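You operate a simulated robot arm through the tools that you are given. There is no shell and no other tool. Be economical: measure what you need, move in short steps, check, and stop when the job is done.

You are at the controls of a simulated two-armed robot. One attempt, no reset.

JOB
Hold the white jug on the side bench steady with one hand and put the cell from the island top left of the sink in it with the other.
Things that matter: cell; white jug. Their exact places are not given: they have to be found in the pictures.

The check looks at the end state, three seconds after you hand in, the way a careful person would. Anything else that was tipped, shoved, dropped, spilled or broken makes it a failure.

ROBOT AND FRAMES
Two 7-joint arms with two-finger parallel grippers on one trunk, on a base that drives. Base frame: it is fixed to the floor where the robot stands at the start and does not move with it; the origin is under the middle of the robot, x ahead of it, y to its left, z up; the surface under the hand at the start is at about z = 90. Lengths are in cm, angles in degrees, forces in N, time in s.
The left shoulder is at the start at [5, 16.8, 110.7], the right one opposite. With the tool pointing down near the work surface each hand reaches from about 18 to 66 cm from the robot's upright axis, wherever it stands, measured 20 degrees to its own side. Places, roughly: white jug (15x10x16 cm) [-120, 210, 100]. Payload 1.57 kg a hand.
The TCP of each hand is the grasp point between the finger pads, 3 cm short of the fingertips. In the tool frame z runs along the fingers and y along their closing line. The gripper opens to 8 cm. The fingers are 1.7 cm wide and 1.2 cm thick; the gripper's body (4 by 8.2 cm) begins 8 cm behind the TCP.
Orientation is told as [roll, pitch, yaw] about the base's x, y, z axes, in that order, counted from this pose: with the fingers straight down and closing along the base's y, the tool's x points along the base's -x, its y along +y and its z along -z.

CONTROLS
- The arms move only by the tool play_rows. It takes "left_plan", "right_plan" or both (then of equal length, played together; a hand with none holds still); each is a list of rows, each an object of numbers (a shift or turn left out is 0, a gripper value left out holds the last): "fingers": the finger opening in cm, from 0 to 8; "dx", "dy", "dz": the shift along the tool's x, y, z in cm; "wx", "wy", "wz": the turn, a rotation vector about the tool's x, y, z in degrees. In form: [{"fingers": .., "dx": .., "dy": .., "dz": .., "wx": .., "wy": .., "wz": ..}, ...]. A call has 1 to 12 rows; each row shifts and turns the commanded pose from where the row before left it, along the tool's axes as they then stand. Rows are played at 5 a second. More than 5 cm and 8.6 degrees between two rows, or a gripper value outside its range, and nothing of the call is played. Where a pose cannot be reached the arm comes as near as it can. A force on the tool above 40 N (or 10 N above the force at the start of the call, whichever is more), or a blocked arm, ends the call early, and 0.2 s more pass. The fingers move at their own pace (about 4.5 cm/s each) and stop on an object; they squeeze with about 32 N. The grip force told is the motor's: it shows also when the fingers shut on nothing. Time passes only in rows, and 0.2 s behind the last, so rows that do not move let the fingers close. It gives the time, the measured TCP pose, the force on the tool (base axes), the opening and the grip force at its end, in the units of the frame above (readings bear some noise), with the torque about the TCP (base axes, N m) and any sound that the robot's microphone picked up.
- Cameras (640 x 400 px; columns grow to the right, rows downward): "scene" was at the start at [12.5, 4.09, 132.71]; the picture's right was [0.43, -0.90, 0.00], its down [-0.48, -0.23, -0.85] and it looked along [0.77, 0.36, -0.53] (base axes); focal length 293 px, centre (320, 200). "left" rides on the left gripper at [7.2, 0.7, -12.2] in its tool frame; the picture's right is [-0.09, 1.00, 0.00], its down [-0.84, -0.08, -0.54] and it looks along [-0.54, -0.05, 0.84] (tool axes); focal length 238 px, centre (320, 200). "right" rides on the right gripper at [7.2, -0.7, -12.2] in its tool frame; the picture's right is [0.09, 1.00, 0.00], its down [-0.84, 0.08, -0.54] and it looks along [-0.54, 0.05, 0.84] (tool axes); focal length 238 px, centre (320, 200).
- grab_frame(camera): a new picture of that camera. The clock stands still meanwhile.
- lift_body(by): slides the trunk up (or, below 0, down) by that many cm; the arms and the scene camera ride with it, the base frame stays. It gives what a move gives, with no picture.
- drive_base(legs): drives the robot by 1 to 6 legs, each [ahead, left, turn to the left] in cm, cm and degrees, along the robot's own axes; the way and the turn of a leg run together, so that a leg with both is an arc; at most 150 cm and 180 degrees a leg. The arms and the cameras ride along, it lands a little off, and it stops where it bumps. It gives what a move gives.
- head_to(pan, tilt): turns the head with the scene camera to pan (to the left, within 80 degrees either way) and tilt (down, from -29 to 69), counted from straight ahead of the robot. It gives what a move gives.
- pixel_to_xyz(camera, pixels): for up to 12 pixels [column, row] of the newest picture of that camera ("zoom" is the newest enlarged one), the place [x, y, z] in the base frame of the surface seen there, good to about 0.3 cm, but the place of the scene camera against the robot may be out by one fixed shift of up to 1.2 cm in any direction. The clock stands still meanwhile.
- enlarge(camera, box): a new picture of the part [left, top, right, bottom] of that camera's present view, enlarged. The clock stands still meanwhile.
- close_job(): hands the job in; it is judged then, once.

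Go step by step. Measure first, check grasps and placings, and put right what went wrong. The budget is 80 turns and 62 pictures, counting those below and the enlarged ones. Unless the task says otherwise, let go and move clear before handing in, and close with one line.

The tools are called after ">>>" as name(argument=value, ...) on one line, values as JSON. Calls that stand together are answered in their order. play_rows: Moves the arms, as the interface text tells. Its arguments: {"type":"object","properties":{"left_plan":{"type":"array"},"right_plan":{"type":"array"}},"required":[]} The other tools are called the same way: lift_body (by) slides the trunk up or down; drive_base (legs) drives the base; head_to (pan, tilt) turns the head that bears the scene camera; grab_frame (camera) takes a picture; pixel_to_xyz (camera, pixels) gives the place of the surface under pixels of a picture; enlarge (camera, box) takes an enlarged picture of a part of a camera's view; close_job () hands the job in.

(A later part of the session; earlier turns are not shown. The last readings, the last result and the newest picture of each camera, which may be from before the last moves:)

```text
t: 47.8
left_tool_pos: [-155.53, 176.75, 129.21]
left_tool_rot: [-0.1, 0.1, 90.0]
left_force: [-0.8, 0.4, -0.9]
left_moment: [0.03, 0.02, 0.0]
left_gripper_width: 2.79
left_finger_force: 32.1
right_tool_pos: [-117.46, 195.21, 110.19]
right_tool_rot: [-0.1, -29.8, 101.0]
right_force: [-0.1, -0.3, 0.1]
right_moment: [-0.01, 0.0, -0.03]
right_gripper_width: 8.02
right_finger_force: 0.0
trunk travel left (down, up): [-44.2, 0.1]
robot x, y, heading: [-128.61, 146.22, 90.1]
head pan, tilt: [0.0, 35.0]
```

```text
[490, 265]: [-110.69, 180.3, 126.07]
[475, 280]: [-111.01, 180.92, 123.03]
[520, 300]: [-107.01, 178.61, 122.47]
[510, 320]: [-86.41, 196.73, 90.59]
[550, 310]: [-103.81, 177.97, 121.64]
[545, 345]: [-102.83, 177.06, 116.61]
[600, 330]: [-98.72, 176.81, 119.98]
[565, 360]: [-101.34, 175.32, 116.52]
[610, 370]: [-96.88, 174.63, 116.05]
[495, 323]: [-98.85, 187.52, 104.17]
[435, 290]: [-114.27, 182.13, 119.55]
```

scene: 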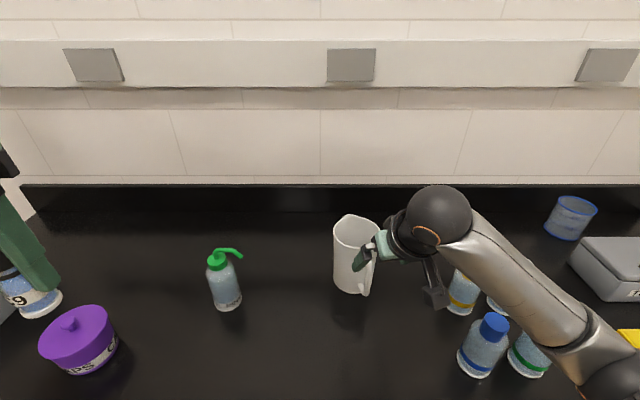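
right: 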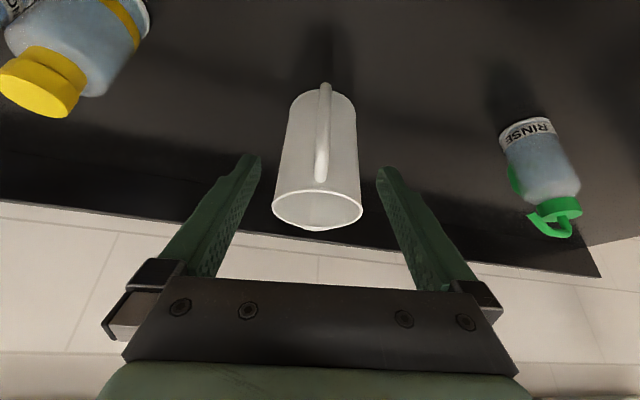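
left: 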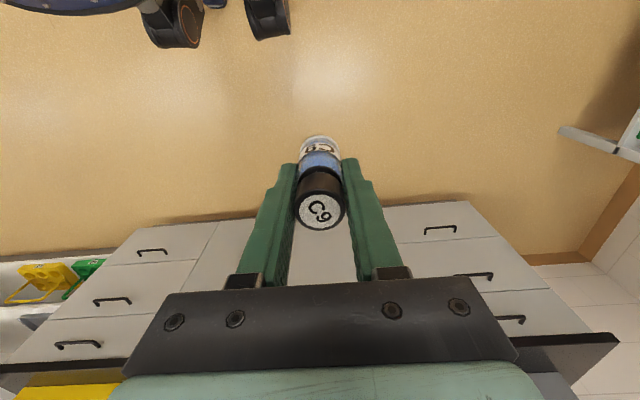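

The forearm now stays left of and in front of the bottles. I'll go down along the approach in two steps, halfway first.

>>> play_rows(right_plan=[{"dz": 3, "dy": -0.2}, {"dz": 3}, {}])

>>> grab_frame(camera="right")

>>> grab_frame(camera="scene")

>>> pixel_to_xyz(camera="scene", pixels=[[490, 280], [520, 310], [550, 325], [545, 350], [565, 360], [600, 350]])

```text
t: 48.6
left_tool_pos: [-155.46, 176.75, 129.33]
left_tool_rot: [0.1, 0.0, 90.0]
left_force: [-0.1, 0.1, -0.2]
left_moment: [-0.02, -0.01, 0.02]
left_gripper_width: 2.81
left_finger_force: 32.2
right_tool_pos: [-117.96, 198.17, 104.94]
right_tool_rot: [0.0, -30.0, 101.1]
right_force: [-0.8, -0.7, -0.4]
right_moment: [0.02, -0.04, -0.03]
right_gripper_width: 7.99
right_finger_force: 0.1
trunk travel left (down, up): [-44.2, 0.1]
robot x, y, heading: [-128.67, 146.37, 90.0]
head pan, tilt: [0.0, 35.0]
```

```text
30 pictures are left
```

right: 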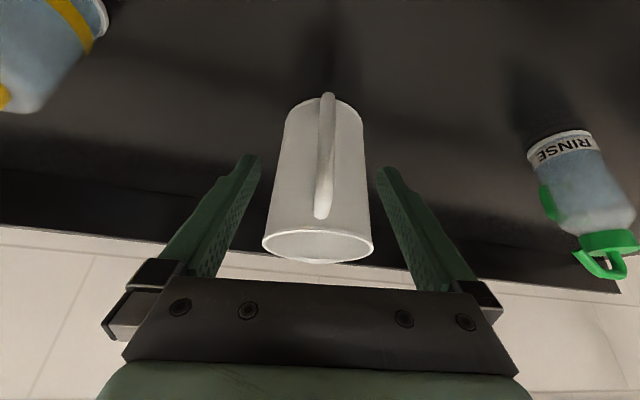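

```text
29 pictures are left
```

scene: 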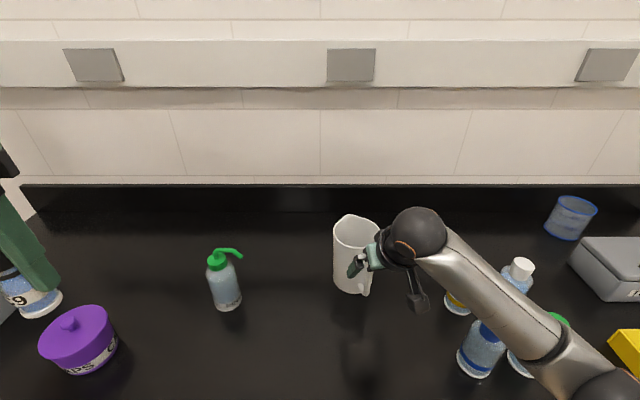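

```text
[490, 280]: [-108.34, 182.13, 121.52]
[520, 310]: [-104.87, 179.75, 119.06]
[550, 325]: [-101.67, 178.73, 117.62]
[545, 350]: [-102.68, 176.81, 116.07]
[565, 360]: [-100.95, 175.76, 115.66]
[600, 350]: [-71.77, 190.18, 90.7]
```

The forearm keeps clear. I'll go down the last 4 cm and close on the handle.

>>> play_rows(right_plan=[{"dz": 2}, {"dz": 2}, {}, {"fingers": 4}, {"fingers": 2.5}, {"fingers": 0.5}, {}, {}, {}])

>>> grab_frame(camera="right")

>>> grab_frame(camera="scene")

```text
t: 50.6
left_tool_pos: [-155.49, 176.79, 129.23]
left_tool_rot: [0.0, 0.2, 90.0]
left_force: [0.1, -0.5, -0.6]
left_moment: [-0.01, 0.06, 0.01]
left_gripper_width: 2.81
left_finger_force: 32.2
right_tool_pos: [-118.23, 200.25, 101.65]
right_tool_rot: [0.0, -30.0, 101.0]
right_force: [0.5, -0.5, 0.2]
right_moment: [0.06, -0.05, 0.03]
right_gripper_width: 1.25
right_finger_force: 29.0
trunk travel left (down, up): [-44.2, 0.1]
robot x, y, heading: [-128.91, 146.53, 89.9]
head pan, tilt: [0.0, 35.0]
```

```text
28 pictures are left
```

right: 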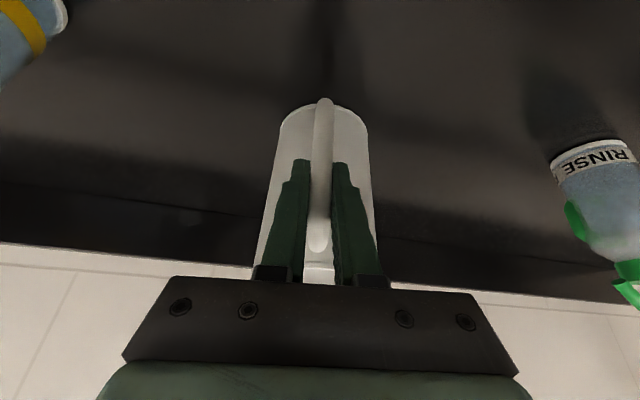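

```text
27 pictures are left
```

scene: 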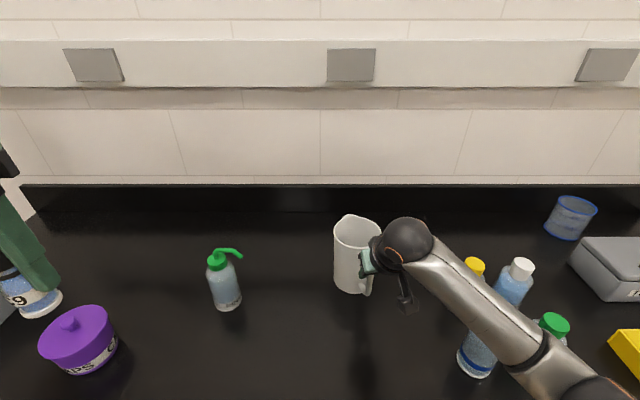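

The handle is gripped at 1.25 cm width and the jug hasn't moved. I'll check the right wrist's extent before bringing the left hand in.

>>> pixel_to_xyz(camera="scene", pixels=[[405, 222], [405, 240], [390, 235], [380, 240], [372, 250], [366, 262], [378, 262], [356, 217], [336, 232], [355, 250], [345, 240]])

>>> play_rows(left_plan=[{"wz": 7.5}, {"wz": 7.5}, {"wz": 7.5}, {"wz": 7.5}, {"wz": 7.5}, {"wz": 7.5}, {}])

```text
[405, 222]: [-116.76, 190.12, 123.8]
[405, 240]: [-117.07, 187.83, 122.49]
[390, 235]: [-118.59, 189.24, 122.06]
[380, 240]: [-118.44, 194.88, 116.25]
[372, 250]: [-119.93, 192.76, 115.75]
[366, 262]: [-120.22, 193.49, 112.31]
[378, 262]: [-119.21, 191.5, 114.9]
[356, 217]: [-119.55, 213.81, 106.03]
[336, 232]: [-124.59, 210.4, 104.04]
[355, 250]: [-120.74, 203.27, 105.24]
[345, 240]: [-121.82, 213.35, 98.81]
```

```text
t: 52.2
left_tool_pos: [-155.42, 176.75, 129.38]
left_tool_rot: [-0.1, 0.1, 44.9]
left_force: [0.6, -0.5, 0.1]
left_moment: [0.0, 0.01, 0.04]
left_gripper_width: 2.83
left_finger_force: 32.5
right_tool_pos: [-118.27, 200.18, 101.7]
right_tool_rot: [0.0, -30.0, 100.9]
right_force: [-0.2, -0.5, 1.1]
right_moment: [0.06, -0.06, -0.01]
right_gripper_width: 1.25
right_finger_force: 29.6
trunk travel left (down, up): [-44.2, 0.1]
robot x, y, heading: [-128.57, 146.53, 90.1]
head pan, tilt: [0.0, 35.0]
```

There's room for the left hand. I'll bring it forward and down a little, high over the rinse bottle.

>>> play_rows(left_plan=[{"dx": -3.15, "dy": 1.83, "dz": 1.17}, {"dx": -3.15, "dy": 1.83, "dz": 1.17}, {"dx": -3.15, "dy": 1.83, "dz": 1.17}, {"dx": -3.15, "dy": 1.83, "dz": 1.17}, {"dx": -3.15, "dy": 1.83, "dz": 1.17}, {"dx": -3.15, "dy": 1.83, "dz": 1.17}, {"dx": -3.15, "dy": 1.83, "dz": 1.17}, {"dx": -3.15, "dy": 1.83, "dz": 1.17}, {}])

>>> grab_frame(camera="scene")

```text
t: 54.2
left_tool_pos: [-144.94, 193.95, 118.89]
left_tool_rot: [0.0, 0.0, 45.2]
left_force: [0.0, 0.4, -0.5]
left_moment: [0.01, 0.0, -0.01]
left_gripper_width: 2.82
left_finger_force: 32.4
left hand out of reach, approached as far as the arm can: row 4, 5, 6, 7, 8
right_tool_pos: [-118.27, 200.16, 101.67]
right_tool_rot: [0.0, -29.8, 101.0]
right_force: [0.9, -0.5, 0.5]
right_moment: [0.11, -0.06, 0.03]
right_gripper_width: 1.26
right_finger_force: 29.9
trunk travel left (down, up): [-44.2, 0.1]
robot x, y, heading: [-128.68, 146.22, 89.9]
head pan, tilt: [0.0, 35.0]
```

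```text
26 pictures are left
```

scene: 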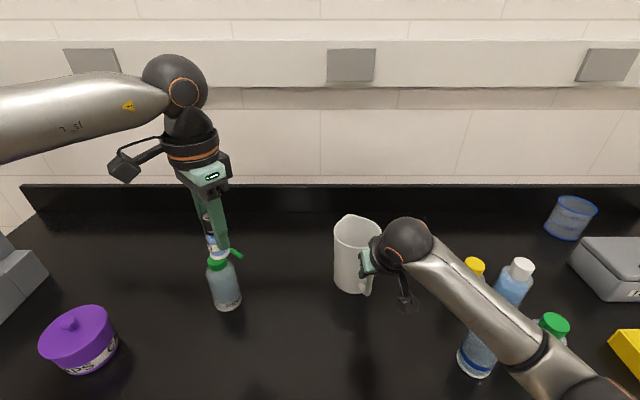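

The left hand ran out of reach pointing straight down. I'll tilt it 35° forward, leaning back to the left so it stays away from the right hand; that also extends its reach.

>>> play_rows(left_plan=[{"dz": -1, "dx": 0.5}, {"wz": 5}, {"wz": 5}, {"wy": -7}, {"wy": -7}, {"wy": -7}, {"wy": -7}, {"wy": -7}, {}])

>>> grab_frame(camera="scene")

```text
t: 56.2
left_tool_pos: [-142.45, 188.87, 119.75]
left_tool_rot: [0.1, -35.0, 35.2]
left_force: [0.4, 0.0, 0.6]
left_moment: [0.04, 0.0, -0.01]
left_gripper_width: 2.8
left_finger_force: 32.3
left hand out of reach, approached as far as the arm can: row 2, 3, 8
right_tool_pos: [-118.24, 200.06, 101.65]
right_tool_rot: [0.1, -30.0, 101.0]
right_force: [0.1, -1.2, 1.1]
right_moment: [0.01, -0.05, 0.05]
right_gripper_width: 1.24
right_finger_force: 29.7
trunk travel left (down, up): [-44.2, 0.1]
robot x, y, heading: [-128.85, 146.35, 89.5]
head pan, tilt: [0.0, 35.0]
```

```text
25 pictures are left
```

scene: 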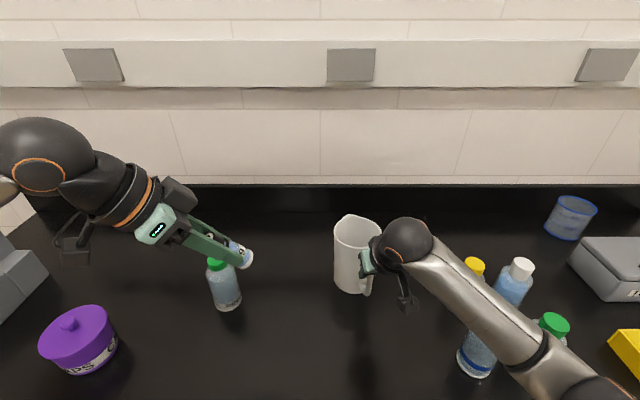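

Leaning left made the reach worse. I'll return the left hand to straight down at yaw 90 and test its reach lower, between the rinse bottle and the jug.

>>> play_rows(left_plan=[{"wy": 7}, {"wy": 7}, {"wy": 7}, {"wy": 7}, {"wy": 7}, {"wz": -8}, {"wz": -8}, {"wz": -8}, {"wz": -8}, {"wz": -8}, {"wz": -8}, {"wz": -7}])

>>> play_rows(left_plan=[{"dy": -3, "dz": 2}, {"dy": -3, "dz": 2}, {"dy": -3, "dz": 2}, {"dx": -3}, {"dx": -3}, {"dx": -3}, {"dx": -3}, {"dx": -3}, {}])

>>> grab_frame(camera="scene")

```text
t: 58.8
left_tool_pos: [-142.53, 189.01, 119.81]
left_tool_rot: [0.0, 0.0, 90.2]
left_force: [0.2, -0.4, -0.2]
left_moment: [-0.02, 0.01, 0.0]
left_gripper_width: 2.81
left_finger_force: 32.3
right_tool_pos: [-118.27, 200.16, 101.59]
right_tool_rot: [-0.1, -29.9, 101.1]
right_force: [-0.6, 0.0, 0.9]
right_moment: [0.03, -0.01, 0.03]
right_gripper_width: 1.23
right_finger_force: 29.9
trunk travel left (down, up): [-44.2, 0.1]
robot x, y, heading: [-128.7, 146.65, 89.8]
head pan, tilt: [0.0, 35.0]
```

```text
t: 60.8
left_tool_pos: [-146.56, 195.64, 114.47]
left_tool_rot: [0.0, 0.0, 90.0]
left_force: [0.4, -0.5, 0.1]
left_moment: [0.0, 0.0, -0.01]
left_gripper_width: 2.8
left_finger_force: 31.6
left hand out of reach, approached as far as the arm can: row 1, 2, 3, 4, 5, 6, 7, 8
right_tool_pos: [-118.3, 200.09, 101.71]
right_tool_rot: [0.1, -29.9, 100.9]
right_force: [-0.1, 0.0, -0.7]
right_moment: [0.06, -0.01, 0.04]
right_gripper_width: 1.21
right_finger_force: 29.5
trunk travel left (down, up): [-44.2, 0.1]
robot x, y, heading: [-128.39, 146.21, 89.8]
head pan, tilt: [0.0, 35.0]
```

```text
24 pictures are left
```

scene: 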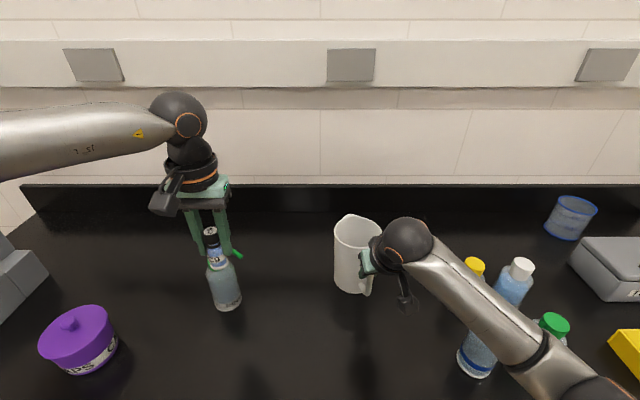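

Straight down, the left hand can't go inward this far out. The right hand shows that tilting forward along the robot's heading reaches better, so I'll back the left hand up and tilt it the same way.

>>> play_rows(left_plan=[{"dz": -3}, {"dx": 4, "dz": -2}, {"dx": 4}, {"wy": -7.5}, {"wy": -7.5}, {"wy": -7.5}, {"wy": -7.5}, {}])

>>> play_rows(left_plan=[{"dy": -4}, {"dy": -4}, {"dy": -4}, {"dx": -2, "dz": 2}, {"dx": -3, "dz": 3}, {"dx": -2.5, "dz": 2.5}, {"dx": -2, "dz": 2}, {}])

>>> grab_frame(camera="scene")

```text
t: 62.6
left_tool_pos: [-146.68, 187.67, 119.63]
left_tool_rot: [0.0, -30.0, 90.0]
left_force: [0.5, 0.0, -0.3]
left_moment: [0.01, -0.02, 0.02]
left_gripper_width: 2.81
left_finger_force: 31.8
right_tool_pos: [-118.35, 200.25, 101.62]
right_tool_rot: [0.0, -29.9, 101.0]
right_force: [-0.7, -0.2, -0.1]
right_moment: [0.02, -0.03, -0.01]
right_gripper_width: 1.22
right_finger_force: 29.9
trunk travel left (down, up): [-44.2, 0.1]
robot x, y, heading: [-128.77, 146.54, 89.9]
head pan, tilt: [0.0, 35.0]
```

```text
t: 64.4
left_tool_pos: [-140.67, 197.94, 116.53]
left_tool_rot: [-0.1, -30.1, 90.0]
left_force: [-0.2, -0.5, -0.3]
left_moment: [0.0, -0.02, 0.01]
left_gripper_width: 2.82
left_finger_force: 31.9
left hand out of reach, approached as far as the arm can: row 3, 5, 6, 7
right_tool_pos: [-118.27, 200.13, 101.61]
right_tool_rot: [-0.1, -29.9, 101.0]
right_force: [0.2, -0.3, 0.6]
right_moment: [-0.02, -0.04, 0.02]
right_gripper_width: 1.26
right_finger_force: 29.2
trunk travel left (down, up): [-44.2, 0.1]
robot x, y, heading: [-128.25, 146.31, 89.9]
head pan, tilt: [0.0, 35.0]
```

```text
23 pictures are left
```

scene: 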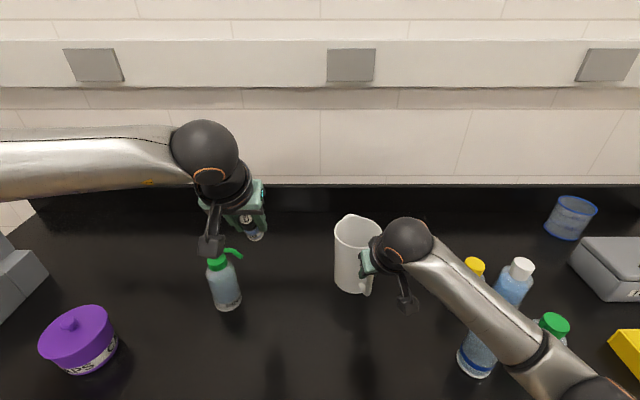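

With the tilt it got further, to (-140.7, 197.9, 116.5). Lower should be better still, so I'll add tilt and go inward at a lower height.

>>> play_rows(left_plan=[{"wy": -6}, {"wy": -6}, {"dx": 1.4, "dz": 1.5}, {"dx": 1.4, "dz": 1.5}, {"dy": -2.5}, {"dy": -2.5}, {"dy": -2.5}, {}])

>>> grab_frame(camera="scene")

```text
t: 66.2
left_tool_pos: [-139.73, 196.53, 113.94]
left_tool_rot: [0.0, -41.8, 89.9]
left_force: [-0.5, 0.2, -0.9]
left_moment: [-0.01, 0.0, 0.0]
left_gripper_width: 2.81
left_finger_force: 32.0
left hand out of reach, approached as far as the arm can: row 5, 6, 7
right_tool_pos: [-118.34, 200.06, 101.72]
right_tool_rot: [0.0, -29.9, 100.9]
right_force: [0.2, -0.5, 0.0]
right_moment: [-0.01, -0.02, 0.01]
right_gripper_width: 1.23
right_finger_force: 29.1
trunk travel left (down, up): [-44.2, 0.1]
robot x, y, heading: [-128.82, 146.44, 90.1]
head pan, tilt: [0.0, 35.0]
```

```text
22 pictures are left
```

scene: 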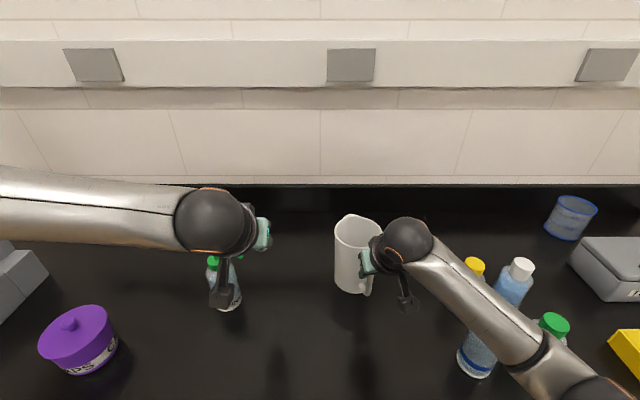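

The left elbow is swung far out, so the arm seems stuck in a poor posture. I'll pull the hand back near the trunk, move it inward there, then push forward again.

>>> play_rows(left_plan=[{"dx": 3, "dz": -2.7}, {"dx": 3, "dz": -2.7}, {"dx": 3, "dz": -2.7}, {"dx": 3, "dz": -2.7}, {"dx": 3, "dz": -2.7}, {"dx": 1, "dz": -1}, {"dy": -3}, {"dy": -3}, {"dy": -3}, {"dy": -3}, {"dy": -3}, {}])

>>> grab_frame(camera="scene")

```text
t: 68.8
left_tool_pos: [-138.69, 183.83, 116.96]
left_tool_rot: [-0.1, -42.0, 90.0]
left_force: [-0.8, 1.0, 0.3]
left_moment: [-0.02, -0.02, 0.01]
left_gripper_width: 2.81
left_finger_force: 31.9
left hand out of reach, approached as far as the arm can: row 4, 5, 6, 7, 8, 9, 10, 11
right_tool_pos: [-118.23, 200.2, 101.78]
right_tool_rot: [0.1, -29.9, 101.1]
right_force: [-0.4, -0.2, 0.0]
right_moment: [0.0, -0.03, -0.01]
right_gripper_width: 1.26
right_finger_force: 29.5
trunk travel left (down, up): [-44.2, 0.1]
robot x, y, heading: [-129.09, 146.13, 89.8]
head pan, tilt: [0.0, 35.0]
```

```text
21 pictures are left
```

scene: 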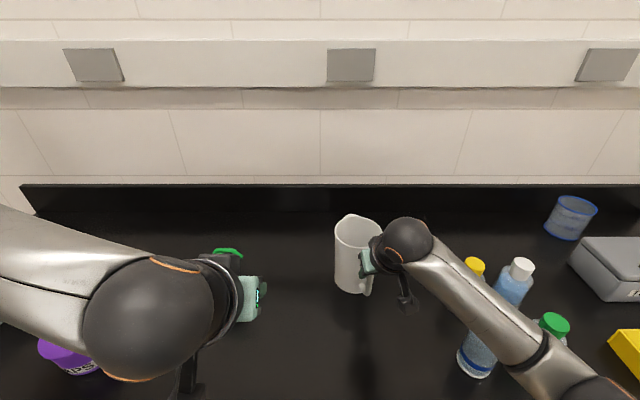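

I'm at an inner limit with this tilt. I'll straighten the left hand to vertical and try moving inward from a pose like the right hand's start pose.

>>> play_rows(left_plan=[{"wy": 7}, {"wy": 7}, {"wy": 7}, {"wy": 7}, {"wy": 7}, {"wy": 7}, {"dx": 2, "dz": -2}, {"dy": -2.5}, {"dy": -2.5}, {"dy": -2.5}, {"dy": -2.5}, {}])

>>> grab_frame(camera="scene")

```text
t: 71.4
left_tool_pos: [-138.55, 181.31, 119.02]
left_tool_rot: [0.0, 0.0, 90.4]
left_force: [-0.3, -0.3, -0.9]
left_moment: [0.0, 0.02, 0.01]
left_gripper_width: 2.81
left_finger_force: 31.7
left hand out of reach, approached as far as the arm can: row 6, 8, 9, 10, 11
right_tool_pos: [-118.33, 200.28, 101.64]
right_tool_rot: [-0.1, -29.9, 101.0]
right_force: [0.2, -1.0, -0.1]
right_moment: [-0.03, -0.04, -0.02]
right_gripper_width: 1.24
right_finger_force: 29.4
trunk travel left (down, up): [-44.2, 0.1]
robot x, y, heading: [-128.55, 146.23, 89.8]
head pan, tilt: [0.0, 35.0]
```

```text
20 pictures are left
```

scene: 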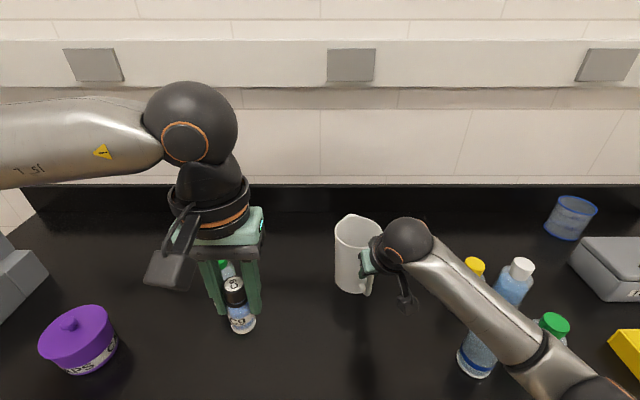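

The inward limit stays near x = -138.5 at this height. I'll test whether it relaxes lower down, over empty bench.

>>> play_rows(left_plan=[{"dz": 4}, {"dz": 4}, {"dz": 4}, {"dz": 4}, {"dy": -2.5}, {"dy": -2.5}, {"dy": -2.5}, {"dy": -2.5}, {}])

```text
t: 73.4
left_tool_pos: [-139.85, 179.65, 106.39]
left_tool_rot: [-0.1, 0.0, 90.0]
left_force: [-0.2, 0.2, -0.3]
left_moment: [-0.03, 0.01, 0.0]
left_gripper_width: 2.79
left_finger_force: 32.0
left hand out of reach, approached as far as the arm can: row 2, 3, 4, 5, 6, 7, 8
right_tool_pos: [-118.22, 200.29, 101.67]
right_tool_rot: [0.0, -29.9, 101.0]
right_force: [-0.1, 1.7, 0.6]
right_moment: [0.01, -0.02, 0.03]
right_gripper_width: 1.26
right_finger_force: 29.6
trunk travel left (down, up): [-44.2, 0.1]
robot x, y, heading: [-128.72, 146.44, 90.0]
head pan, tilt: [0.0, 35.0]
```

It's still blocked, so this is probably a wrist or shoulder joint limit tied to tool yaw. I'll raise the hand, turn the tool the other way to about yaw 120, and test inward again.

>>> play_rows(left_plan=[{"dz": -4}, {"dz": -4}, {"dx": -2, "dz": -2}, {"wz": -7.5}, {"wz": -7.5}, {"wz": -7.5}, {"wz": -7.5}, {"dx": 1.5, "dy": -2.6}, {"dx": 1.5, "dy": -2.6}, {"dx": 1.5, "dy": -2.6}, {}])

>>> grab_frame(camera="scene")

```text
t: 75.8
left_tool_pos: [-138.89, 181.7, 116.47]
left_tool_rot: [0.0, 0.0, 120.0]
left_force: [0.4, -0.3, -0.1]
left_moment: [-0.02, -0.03, 0.0]
left_gripper_width: 2.83
left_finger_force: 32.3
left hand out of reach, approached as far as the arm can: row 8, 9, 10
right_tool_pos: [-118.32, 200.16, 101.59]
right_tool_rot: [0.0, -29.9, 101.0]
right_force: [0.1, 0.2, 0.1]
right_moment: [-0.03, 0.0, 0.02]
right_gripper_width: 1.24
right_finger_force: 29.5
trunk travel left (down, up): [-44.2, 0.1]
robot x, y, heading: [-128.47, 146.45, 90.2]
head pan, tilt: [0.0, 35.0]
```

```text
19 pictures are left
```

scene: 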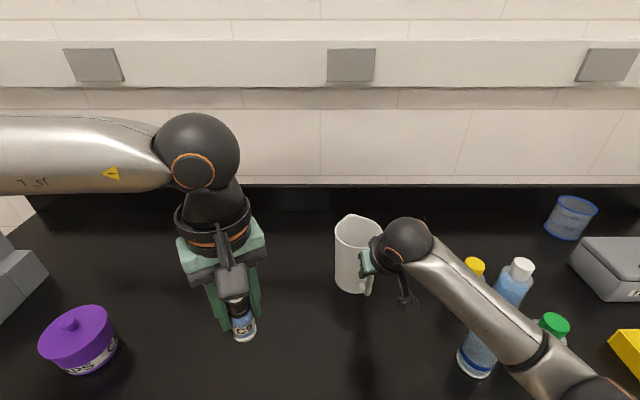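

The left arm's limit is a cone about 16–20° to its own side, whatever the yaw. I'll release the handle, lift the right hand clear and move the base right, so the jug falls better within left reach.

>>> play_rows(right_plan=[{"fingers": 4}, {"fingers": 8}, {}, {}, {"dz": -2}, {"dz": -3.5}, {"dz": -3.5}, {"dz": -4}, {"dz": -3}, {}])

>>> grab_frame(camera="right")

>>> drive_base(legs=[[0, -18, 0]])

>>> grab_frame(camera="scene")

```text
t: 78.0
left_tool_pos: [-138.82, 181.62, 116.5]
left_tool_rot: [-0.1, -0.1, 120.0]
left_force: [-1.1, -0.1, -1.2]
left_moment: [0.0, -0.01, -0.02]
left_gripper_width: 2.8
left_finger_force: 32.0
right_tool_pos: [-116.75, 192.12, 115.33]
right_tool_rot: [0.0, -29.9, 101.0]
right_force: [-0.3, 1.4, -0.5]
right_moment: [0.03, -0.03, 0.01]
right_gripper_width: 8.0
right_finger_force: 0.2
trunk travel left (down, up): [-44.2, 0.1]
robot x, y, heading: [-128.64, 146.13, 90.3]
head pan, tilt: [0.0, 35.0]
```

```text
18 pictures are left
```

right: 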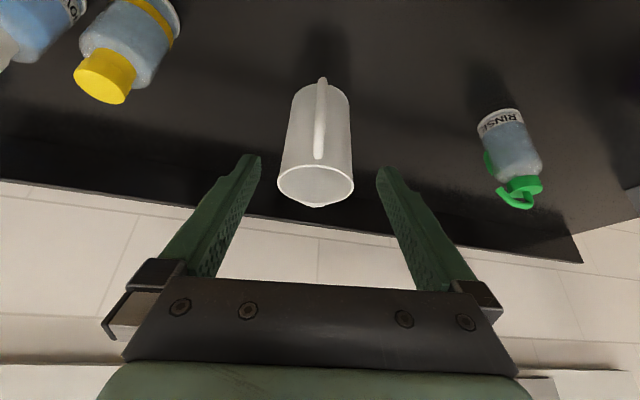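

```text
t: 80.2
left_tool_pos: [-120.93, 181.72, 116.45]
left_tool_rot: [0.1, 0.0, 120.1]
left_force: [-0.8, 0.2, -0.9]
left_moment: [-0.01, 0.04, -0.03]
left_gripper_width: 2.79
left_finger_force: 32.3
right_tool_pos: [-98.7, 192.27, 115.32]
right_tool_rot: [0.0, -29.9, 100.9]
right_force: [0.4, -0.1, 0.0]
right_moment: [0.03, 0.0, 0.02]
right_gripper_width: 8.0
right_finger_force: 0.0
trunk travel left (down, up): [-44.2, 0.1]
robot x, y, heading: [-110.84, 146.31, 90.2]
head pan, tilt: [0.0, 35.0]
```

```text
17 pictures are left
```

scene: 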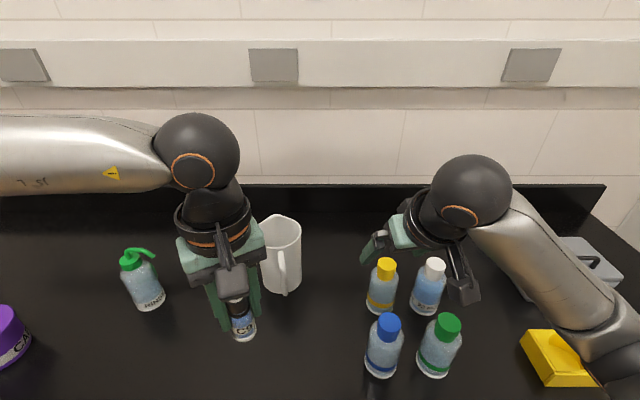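

The robot now stands 9 cm right of the jug, both arms clear. I'll turn the left tool to yaw 45 with a 30° tilt and test its reach toward a hover near the jug's rim.

>>> play_rows(left_plan=[{"wz": 8.3, "dz": -0.3}, {"wz": 8.3}, {"wz": 8.3}, {"wz": 8.3}, {"wz": 8.3}, {"wz": 8.3}, {"wz": 8.3}, {"wz": 8.3}, {"wz": 8.3}, {}])

>>> play_rows(left_plan=[{"dx": -2, "dy": 3}, {"dx": -2, "dy": 3}, {"dx": -2, "dy": 3}, {"dx": -2, "dy": 2}, {"wy": -7.5}, {"wy": -7.5}, {"wy": -7.5}, {"wy": -7.5}, {}])

>>> grab_frame(camera="scene")

```text
t: 82.4
left_tool_pos: [-120.98, 181.56, 116.79]
left_tool_rot: [0.0, -0.1, 45.3]
left_force: [-0.6, -0.2, -1.1]
left_moment: [0.0, 0.01, 0.02]
left_gripper_width: 2.81
left_finger_force: 32.4
right_tool_pos: [-98.75, 192.22, 115.31]
right_tool_rot: [0.1, -29.9, 101.0]
right_force: [0.1, 0.1, 0.6]
right_moment: [-0.02, 0.05, 0.0]
right_gripper_width: 8.0
right_finger_force: 0.1
trunk travel left (down, up): [-44.2, 0.1]
robot x, y, heading: [-110.6, 146.27, 89.7]
head pan, tilt: [0.0, 35.0]
```

```text
t: 84.4
left_tool_pos: [-125.99, 192.95, 116.76]
left_tool_rot: [-0.1, -30.0, 45.4]
left_force: [0.4, -0.1, 0.0]
left_moment: [-0.01, -0.01, 0.0]
left_gripper_width: 2.81
left_finger_force: 32.2
left hand out of reach, approached as far as the arm can: row 2, 3, 4
right_tool_pos: [-98.66, 192.16, 115.36]
right_tool_rot: [0.0, -30.0, 101.1]
right_force: [0.4, -0.6, -0.3]
right_moment: [-0.02, 0.02, 0.02]
right_gripper_width: 8.0
right_finger_force: 0.0
trunk travel left (down, up): [-44.2, 0.1]
robot x, y, heading: [-110.63, 146.58, 89.9]
head pan, tilt: [0.0, 35.0]
```

```text
16 pictures are left
```

scene: 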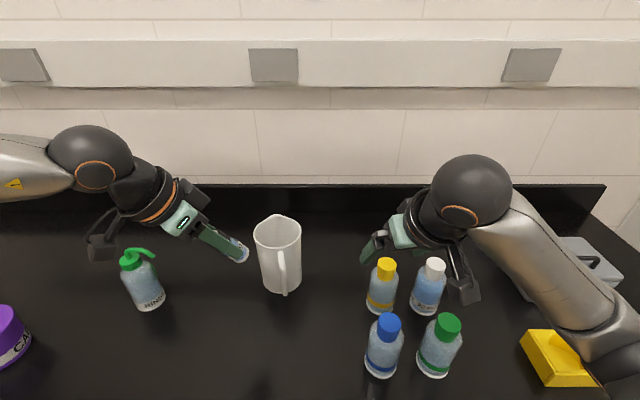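

The left hand now leans in from the left. I'll push it toward the hover point (-125.5, 203.3, 113.5).

>>> play_rows(left_plan=[{"dx": -1.24, "dy": 1.73, "dz": 1.67}, {"dx": -1.24, "dy": 1.73, "dz": 1.67}, {"dx": -1.24, "dy": 1.73, "dz": 1.67}, {"dx": -1.24, "dy": 1.73, "dz": 1.67}, {}])

```text
t: 85.6
left_tool_pos: [-123.57, 200.55, 113.19]
left_tool_rot: [0.2, -30.0, 45.7]
left_force: [-0.1, -1.4, -0.3]
left_moment: [0.01, 0.04, 0.02]
left_gripper_width: 2.81
left_finger_force: 32.0
left hand out of reach, approached as far as the arm can: row 3, 4
right_tool_pos: [-98.75, 192.26, 115.32]
right_tool_rot: [0.1, -30.0, 101.0]
right_force: [0.9, 0.6, 1.0]
right_moment: [0.0, 0.01, 0.01]
right_gripper_width: 8.01
right_finger_force: 0.0
trunk travel left (down, up): [-44.2, 0.1]
robot x, y, heading: [-110.85, 146.58, 89.9]
head pan, tilt: [0.0, 35.0]
```

The left hand gets to (-123.6, 200.6), about 4 cm short. Turning the base right by about 10° puts the jug farther to the left side at the same distance, so I'll raise both hands slightly, turn and check.

>>> play_rows(left_plan=[{"dz": -4}, {"dz": -4}, {}], right_plan=[{"dz": -3}, {}, {}])

>>> drive_base(legs=[[0, 0, -11]])

>>> grab_frame(camera="scene")

```text
t: 86.4
left_tool_pos: [-126.0, 197.79, 120.02]
left_tool_rot: [0.1, -30.0, 45.6]
left_force: [-0.3, 0.3, -0.9]
left_moment: [0.01, 0.01, 0.0]
left_gripper_width: 2.8
left_finger_force: 32.3
right_tool_pos: [-98.35, 190.74, 117.95]
right_tool_rot: [0.0, -29.9, 101.0]
right_force: [0.0, 0.4, 0.9]
right_moment: [0.02, 0.0, -0.02]
right_gripper_width: 7.99
right_finger_force: 0.1
trunk travel left (down, up): [-44.2, 0.1]
robot x, y, heading: [-110.36, 146.52, 90.0]
head pan, tilt: [0.0, 35.0]
```

```text
t: 87.5
left_tool_pos: [-115.99, 199.77, 119.97]
left_tool_rot: [0.2, -30.1, 34.7]
left_force: [0.0, -0.2, -0.4]
left_moment: [0.01, 0.02, -0.03]
left_gripper_width: 2.8
left_finger_force: 32.1
right_tool_pos: [-89.87, 187.64, 117.86]
right_tool_rot: [0.0, -29.8, 90.0]
right_force: [0.1, 0.0, -0.3]
right_moment: [0.03, 0.02, -0.01]
right_gripper_width: 7.99
right_finger_force: 0.1
trunk travel left (down, up): [-44.2, 0.1]
robot x, y, heading: [-110.79, 146.43, 78.8]
head pan, tilt: [0.0, 35.0]
```

```text
15 pictures are left
```

scene: 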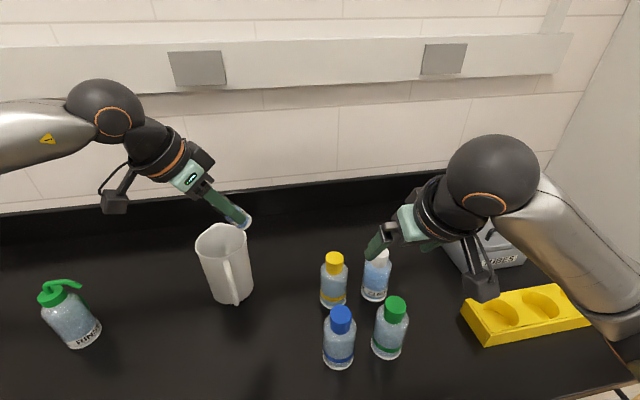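

The turn went without a bump. I'll move the left hand to the hover point (-126, 204.7, 113.3) on the insertion line.

>>> play_rows(left_plan=[{"dx": 2, "dy": 2.44, "dz": 0.78}, {"dx": 2, "dy": 2.44, "dz": 0.78}, {"dx": 2, "dy": 2.44, "dz": 0.78}, {"dx": 2, "dy": 2.44, "dz": 0.78}, {}])

>>> grab_frame(camera="left")

```text
t: 88.8
left_tool_pos: [-120.3, 197.85, 112.2]
left_tool_rot: [0.4, -30.0, 34.8]
left_force: [-0.1, 0.0, 0.2]
left_moment: [0.0, 0.01, 0.03]
left_gripper_width: 2.8
left_finger_force: 31.9
left hand out of reach, approached as far as the arm can: row 1, 2, 3, 4
right_tool_pos: [-90.0, 187.62, 117.82]
right_tool_rot: [0.0, -30.0, 90.0]
right_force: [-0.3, 0.4, 0.8]
right_moment: [0.0, 0.03, -0.01]
right_gripper_width: 7.98
right_finger_force: 0.2
trunk travel left (down, up): [-44.2, 0.1]
robot x, y, heading: [-110.59, 146.54, 78.8]
head pan, tilt: [0.0, 35.0]
```

```text
14 pictures are left
```

left: 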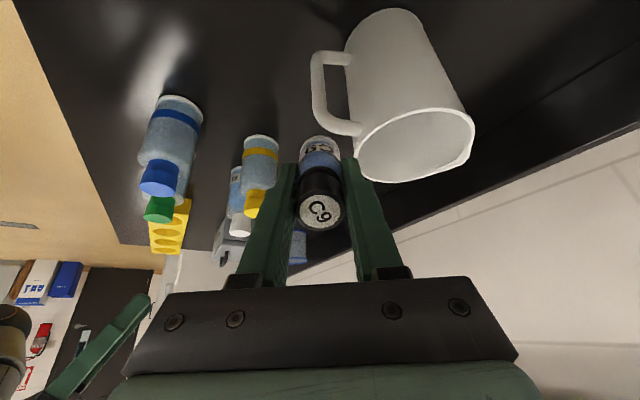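

A picture shows the jug just ahead of the cell, but the leaning tool is limiting the wrist. The jug is now about 20° to the left side at 63 cm, within the stated straight-down reach, so I'll straighten the tool after a small lift.

>>> play_rows(left_plan=[{"dz": -3}, {"dz": -3}, {"wy": 7.5}, {"wy": 7.5}, {"wy": 7.5}, {"wy": 7.5}, {"wz": -7.5}, {"wz": -7.5}, {"wz": -7.5}, {"wz": -7.5}, {}])

```text
t: 91.2
left_tool_pos: [-121.97, 195.3, 117.57]
left_tool_rot: [0.1, 0.0, 64.8]
left_force: [-0.1, 0.4, 0.5]
left_moment: [0.02, 0.0, -0.01]
left_gripper_width: 2.82
left_finger_force: 32.5
left hand out of reach, approached as far as the arm can: row 1, 2
right_tool_pos: [-90.05, 187.7, 117.89]
right_tool_rot: [0.1, -29.9, 90.1]
right_force: [0.5, 0.5, 0.7]
right_moment: [0.04, 0.02, 0.0]
right_gripper_width: 8.02
right_finger_force: 0.0
trunk travel left (down, up): [-44.2, 0.1]
robot x, y, heading: [-111.09, 146.09, 78.9]
head pan, tilt: [0.0, 35.0]
```

It's vertical at (-122, 195.3, 117.6). I'll lower 3 cm and advance over the jug's mouth.

>>> play_rows(left_plan=[{"dz": 3}, {"dx": -3.28, "dy": 1}, {"dx": -3.28, "dy": 1}, {"dx": -3.28, "dy": 1}, {"dx": -3.28, "dy": 1}, {}])

>>> grab_frame(camera="scene")

```text
t: 92.5
left_tool_pos: [-124.19, 203.88, 114.84]
left_tool_rot: [0.0, -0.2, 64.6]
left_force: [0.8, -0.9, 0.8]
left_moment: [-0.03, -0.02, 0.0]
left_gripper_width: 2.82
left_finger_force: 31.9
left hand out of reach, approached as far as the arm can: row 3, 4, 5
right_tool_pos: [-89.9, 187.54, 117.87]
right_tool_rot: [0.0, -29.9, 90.0]
right_force: [0.6, 0.2, 0.5]
right_moment: [0.0, -0.02, -0.02]
right_gripper_width: 8.0
right_finger_force: 0.0
trunk travel left (down, up): [-44.2, 0.1]
robot x, y, heading: [-110.87, 146.49, 78.9]
head pan, tilt: [0.0, 35.0]
```

```text
13 pictures are left
```

scene: 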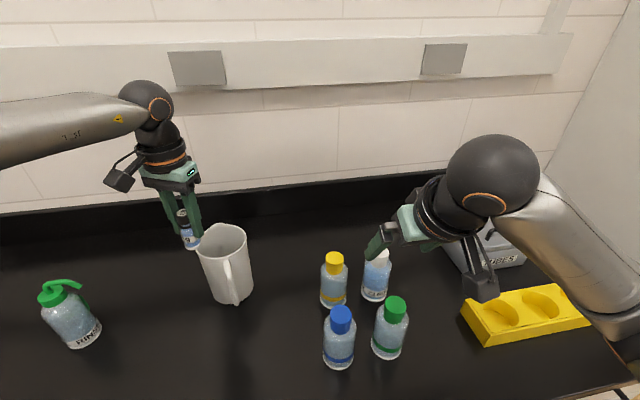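

It reached (-124.2, 203.9), nearly over the rim. I'll add a 20° forward tilt, roll the wrist so the left camera points away from the right hand, and settle at the hover.

>>> play_rows(left_plan=[{"wy": -7}, {"wy": -7}, {"wy": -6}, {"dx": -0.85, "dy": -1.7, "dz": 1.6}, {"wz": 8}, {"wz": 8}, {"wz": 8}, {"wz": 8}, {"wz": 8}, {}])

>>> grab_frame(camera="left")

```text
t: 94.8
left_tool_pos: [-118.7, 198.99, 111.67]
left_tool_rot: [13.7, -15.2, 23.2]
left_force: [-0.9, 0.4, -0.1]
left_moment: [0.0, 0.01, -0.03]
left_gripper_width: 2.79
left_finger_force: 31.7
left hand out of reach, approached as far as the arm can: row 8, 9
right_tool_pos: [-90.1, 187.75, 117.77]
right_tool_rot: [0.0, -29.8, 89.9]
right_force: [-0.2, -1.0, -0.5]
right_moment: [-0.03, 0.01, -0.03]
right_gripper_width: 8.01
right_finger_force: 0.0
trunk travel left (down, up): [-44.2, 0.1]
robot x, y, heading: [-110.51, 146.12, 78.6]
head pan, tilt: [0.0, 35.0]
```

```text
12 pictures are left
```

left: 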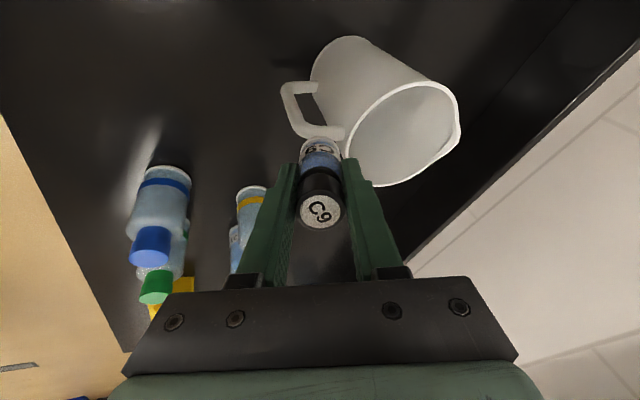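

The wrist roll was the limit; the position slipped but nothing was touched. I'll lift a little, roll back 32° and return to the hover.

>>> play_rows(left_plan=[{"dz": -3}, {"wz": -8}, {"wz": -8}, {"wz": -8}, {"wz": -8}, {}])

```text
t: 96.2
left_tool_pos: [-118.91, 197.54, 114.25]
left_tool_rot: [3.0, -19.8, 56.2]
left_force: [-0.3, 0.4, 0.0]
left_moment: [0.02, -0.04, -0.02]
left_gripper_width: 2.82
left_finger_force: 31.5
left hand out of reach, approached as far as the arm can: row 1
right_tool_pos: [-90.06, 187.66, 117.89]
right_tool_rot: [0.1, -29.9, 90.0]
right_force: [-0.1, -0.2, -0.1]
right_moment: [0.0, -0.01, 0.02]
right_gripper_width: 7.98
right_finger_force: 0.0
trunk travel left (down, up): [-44.2, 0.1]
robot x, y, heading: [-110.69, 146.45, 79.2]
head pan, tilt: [0.0, 35.0]
```

I'll finish rolling back and move to the hover (-122, 204.6, 113).

>>> play_rows(left_plan=[{"wz": -8}, {"dx": -1.1, "dy": 1.45, "dz": 0.4}, {"dx": -1.1, "dy": 1.45, "dz": 0.8}, {"dx": -1.1, "dy": 1.45, "dz": 0.8}, {"dx": -1.1, "dy": 1.45, "dz": 0.8}, {}])

>>> grab_frame(camera="left")

```text
t: 97.5
left_tool_pos: [-121.95, 204.65, 113.35]
left_tool_rot: [0.1, -20.0, 64.5]
left_force: [0.8, 0.0, -1.3]
left_moment: [0.02, -0.02, 0.0]
left_gripper_width: 2.81
left_finger_force: 32.1
right_tool_pos: [-90.13, 187.59, 117.81]
right_tool_rot: [0.0, -30.1, 90.0]
right_force: [-0.1, -0.1, -0.8]
right_moment: [0.01, 0.0, 0.02]
right_gripper_width: 8.03
right_finger_force: 0.0
trunk travel left (down, up): [-44.2, 0.1]
robot x, y, heading: [-111.01, 146.08, 79.1]
head pan, tilt: [0.0, 35.0]
```

```text
11 pictures are left
```

left: 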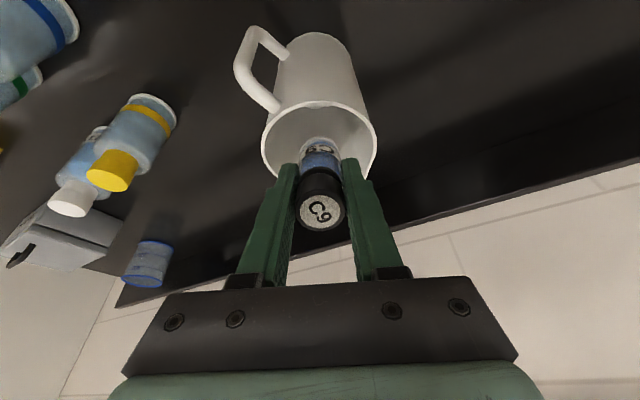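

The cell hangs centred over the jug's mouth with no reach limit. Now the right hand: I'll turn it to yaw 112 and bring it high across to in front of the handle.

>>> play_rows(right_plan=[{"wx": -3.67, "wz": -6.35}, {"wx": -3.67, "wz": -6.35}, {"wx": -3.67, "wz": -6.35}, {"dx": -2.36, "dy": 3.57, "dz": 1.36}, {"dx": -2.36, "dy": 3.57, "dz": 1.36}, {"dx": -2.36, "dy": 3.57, "dz": 1.36}, {"dx": -2.36, "dy": 3.57, "dz": 1.36}, {"dx": -2.36, "dy": 3.57, "dz": 1.36}, {}])

>>> grab_frame(camera="scene")

```text
t: 99.5
left_tool_pos: [-121.92, 204.5, 113.34]
left_tool_rot: [0.1, -20.0, 64.5]
left_force: [0.4, -0.6, 0.0]
left_moment: [-0.03, 0.04, 0.04]
left_gripper_width: 2.8
left_finger_force: 31.9
right_tool_pos: [-111.74, 193.45, 117.86]
right_tool_rot: [0.1, -30.0, 111.9]
right_force: [-0.7, -0.6, 0.0]
right_moment: [-0.01, 0.01, 0.01]
right_gripper_width: 7.99
right_finger_force: 0.0
trunk travel left (down, up): [-44.2, 0.1]
robot x, y, heading: [-110.54, 146.27, 79.0]
head pan, tilt: [0.0, 35.0]
```

```text
10 pictures are left
```

scene: 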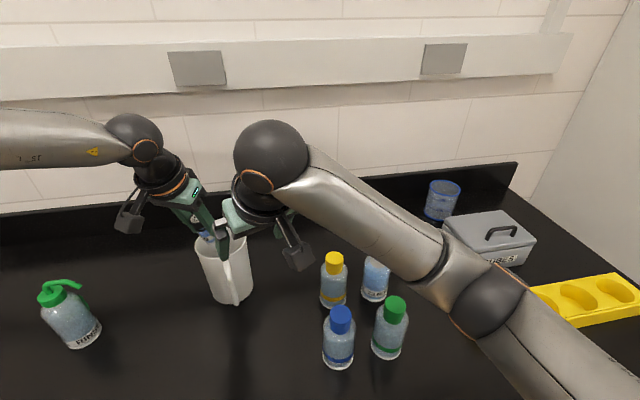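

The right hand came across fine. I'll check the elbow and forearm height against the bottles before lowering.

>>> pixel_to_xyz(camera="scene", pixels=[[380, 240], [365, 232], [430, 285], [450, 305], [475, 330], [490, 300], [395, 303], [340, 318], [300, 258], [222, 245], [130, 215], [205, 220]])

```text
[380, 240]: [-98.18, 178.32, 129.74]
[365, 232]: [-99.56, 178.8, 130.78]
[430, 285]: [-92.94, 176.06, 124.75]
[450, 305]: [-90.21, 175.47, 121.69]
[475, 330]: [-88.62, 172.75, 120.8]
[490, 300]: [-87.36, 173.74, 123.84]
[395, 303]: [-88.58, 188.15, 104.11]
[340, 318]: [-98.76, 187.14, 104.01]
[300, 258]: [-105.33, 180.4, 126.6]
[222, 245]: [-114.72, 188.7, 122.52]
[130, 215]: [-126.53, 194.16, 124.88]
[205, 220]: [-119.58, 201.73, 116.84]
```

The elbow and forearm are well above and in front of the bottles. I'll go to the backed-off point on the handle approach line and look.

>>> play_rows(right_plan=[{"dx": 0.28, "dy": 1.75, "dz": 3.3}, {"dx": 0.28, "dy": 1.75, "dz": 3.3}, {}])

>>> grab_frame(camera="right")

```text
t: 100.3
left_tool_pos: [-121.95, 204.66, 113.27]
left_tool_rot: [0.1, -20.0, 64.6]
left_force: [-0.2, 0.1, -0.7]
left_moment: [-0.03, 0.01, -0.01]
left_gripper_width: 2.82
left_finger_force: 31.8
right_tool_pos: [-116.11, 194.87, 112.05]
right_tool_rot: [-0.1, -30.1, 112.1]
right_force: [1.4, -0.4, 0.4]
right_moment: [0.0, -0.03, 0.05]
right_gripper_width: 8.0
right_finger_force: 0.0
trunk travel left (down, up): [-44.2, 0.1]
robot x, y, heading: [-110.43, 146.16, 79.0]
head pan, tilt: [0.0, 35.0]
```

```text
9 pictures are left
```

right: 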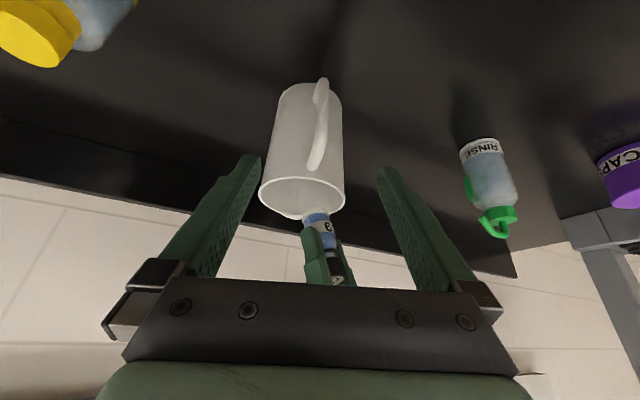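

The handle is centred between the fingers at right-camera (321,110). I'll confirm its place quickly.

>>> pixel_to_xyz(camera="right", pixels=[[322, 100], [320, 130], [317, 150], [260, 195], [345, 195], [295, 178], [300, 216]])

```text
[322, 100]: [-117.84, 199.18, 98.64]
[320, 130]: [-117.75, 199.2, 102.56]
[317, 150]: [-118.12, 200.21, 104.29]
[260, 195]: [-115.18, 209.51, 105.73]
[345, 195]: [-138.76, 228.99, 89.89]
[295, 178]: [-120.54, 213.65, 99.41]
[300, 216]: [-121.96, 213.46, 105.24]
```

The jug hasn't moved. I'll go in 12 cm along the approach and close on the handle.

>>> play_rows(right_plan=[{"dz": 3}, {"dz": 3}, {"dz": 3}, {"dz": 2, "dx": 0.2}, {"dz": 1}, {}, {"fingers": 4}, {"fingers": 2.5}, {"fingers": 0.5}, {}, {}, {}])

>>> grab_frame(camera="scene")

```text
t: 103.0
left_tool_pos: [-121.89, 204.7, 113.37]
left_tool_rot: [0.1, -19.9, 64.6]
left_force: [-1.0, -0.6, 0.8]
left_moment: [-0.02, 0.02, 0.0]
left_gripper_width: 2.81
left_finger_force: 31.7
right_tool_pos: [-118.29, 200.36, 101.39]
right_tool_rot: [0.0, -30.1, 111.9]
right_force: [0.2, -0.4, 0.9]
right_moment: [0.08, 0.11, 0.01]
right_gripper_width: 1.26
right_finger_force: 30.0
trunk travel left (down, up): [-44.2, 0.1]
robot x, y, heading: [-110.45, 146.25, 78.8]
head pan, tilt: [0.0, 35.0]
```

```text
8 pictures are left
```

scene: 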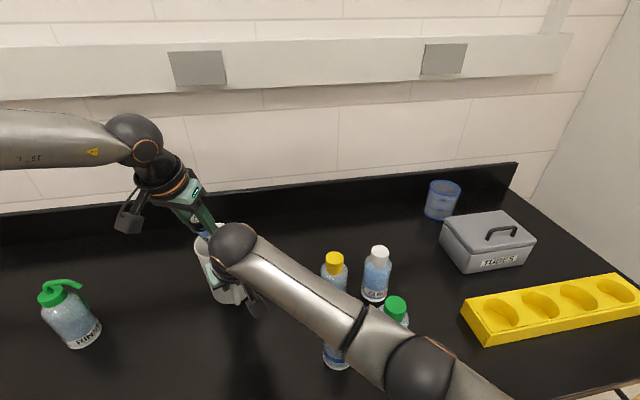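

The handle is held again at 1.26 cm width with the jug in place. I'll lower the cell along its axis into the jug in small rows.

>>> play_rows(left_plan=[{"dz": 2}, {"dz": 2}, {"dz": 1.5}, {"dz": 1.5}, {}])

>>> grab_frame(camera="left")

```text
t: 104.2
left_tool_pos: [-120.91, 206.75, 106.64]
left_tool_rot: [0.2, -20.1, 64.5]
left_force: [-0.2, 0.0, -0.6]
left_moment: [-0.02, 0.03, -0.01]
left_gripper_width: 2.82
left_finger_force: 32.2
right_tool_pos: [-118.35, 200.26, 101.35]
right_tool_rot: [-0.1, -30.0, 112.0]
right_force: [0.7, -0.4, 1.5]
right_moment: [0.13, 0.13, -0.08]
right_gripper_width: 1.26
right_finger_force: 29.6
trunk travel left (down, up): [-44.2, 0.1]
robot x, y, heading: [-110.7, 146.59, 79.1]
head pan, tilt: [0.0, 35.0]
```

```text
7 pictures are left
```

left: 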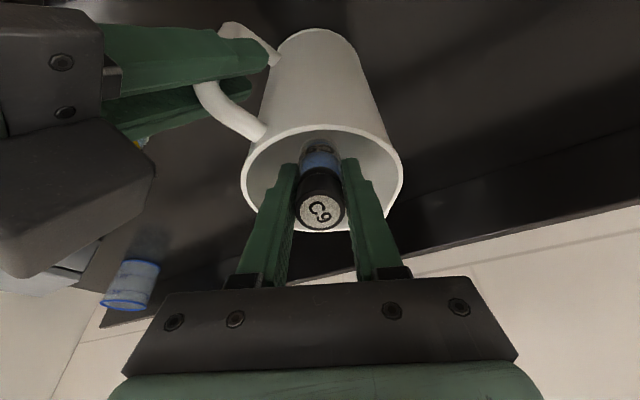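

The cell's lower half is inside the mouth, clear of the rim, and the forces are near zero. I'll continue down 6 cm.

>>> play_rows(left_plan=[{"dz": 1.5}, {"dz": 1.5}, {"dz": 1.5}, {"dz": 1.3}, {}])

>>> grab_frame(camera="left")

```text
t: 105.3
left_tool_pos: [-122.1, 206.54, 102.84]
left_tool_rot: [0.0, -20.2, 64.5]
left_force: [4.8, 1.0, 3.9]
left_moment: [-0.03, 0.27, 0.01]
left_gripper_width: 2.81
left_finger_force: 31.6
left hand out of reach, approached as far as the arm can: row 1, 2, 3, 4
right_tool_pos: [-118.18, 200.23, 101.41]
right_tool_rot: [0.1, -30.0, 112.0]
right_force: [-3.6, 0.9, 0.1]
right_moment: [0.11, -0.32, 0.15]
right_gripper_width: 1.24
right_finger_force: 29.8
trunk travel left (down, up): [-44.2, 0.1]
robot x, y, heading: [-110.57, 146.34, 78.8]
head pan, tilt: [0.0, 35.0]
```

```text
6 pictures are left
```

left: 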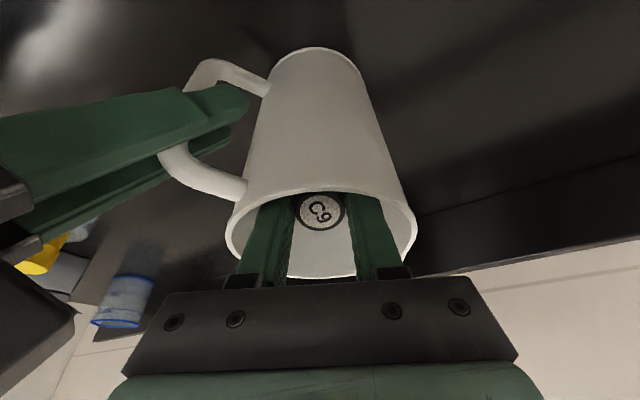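

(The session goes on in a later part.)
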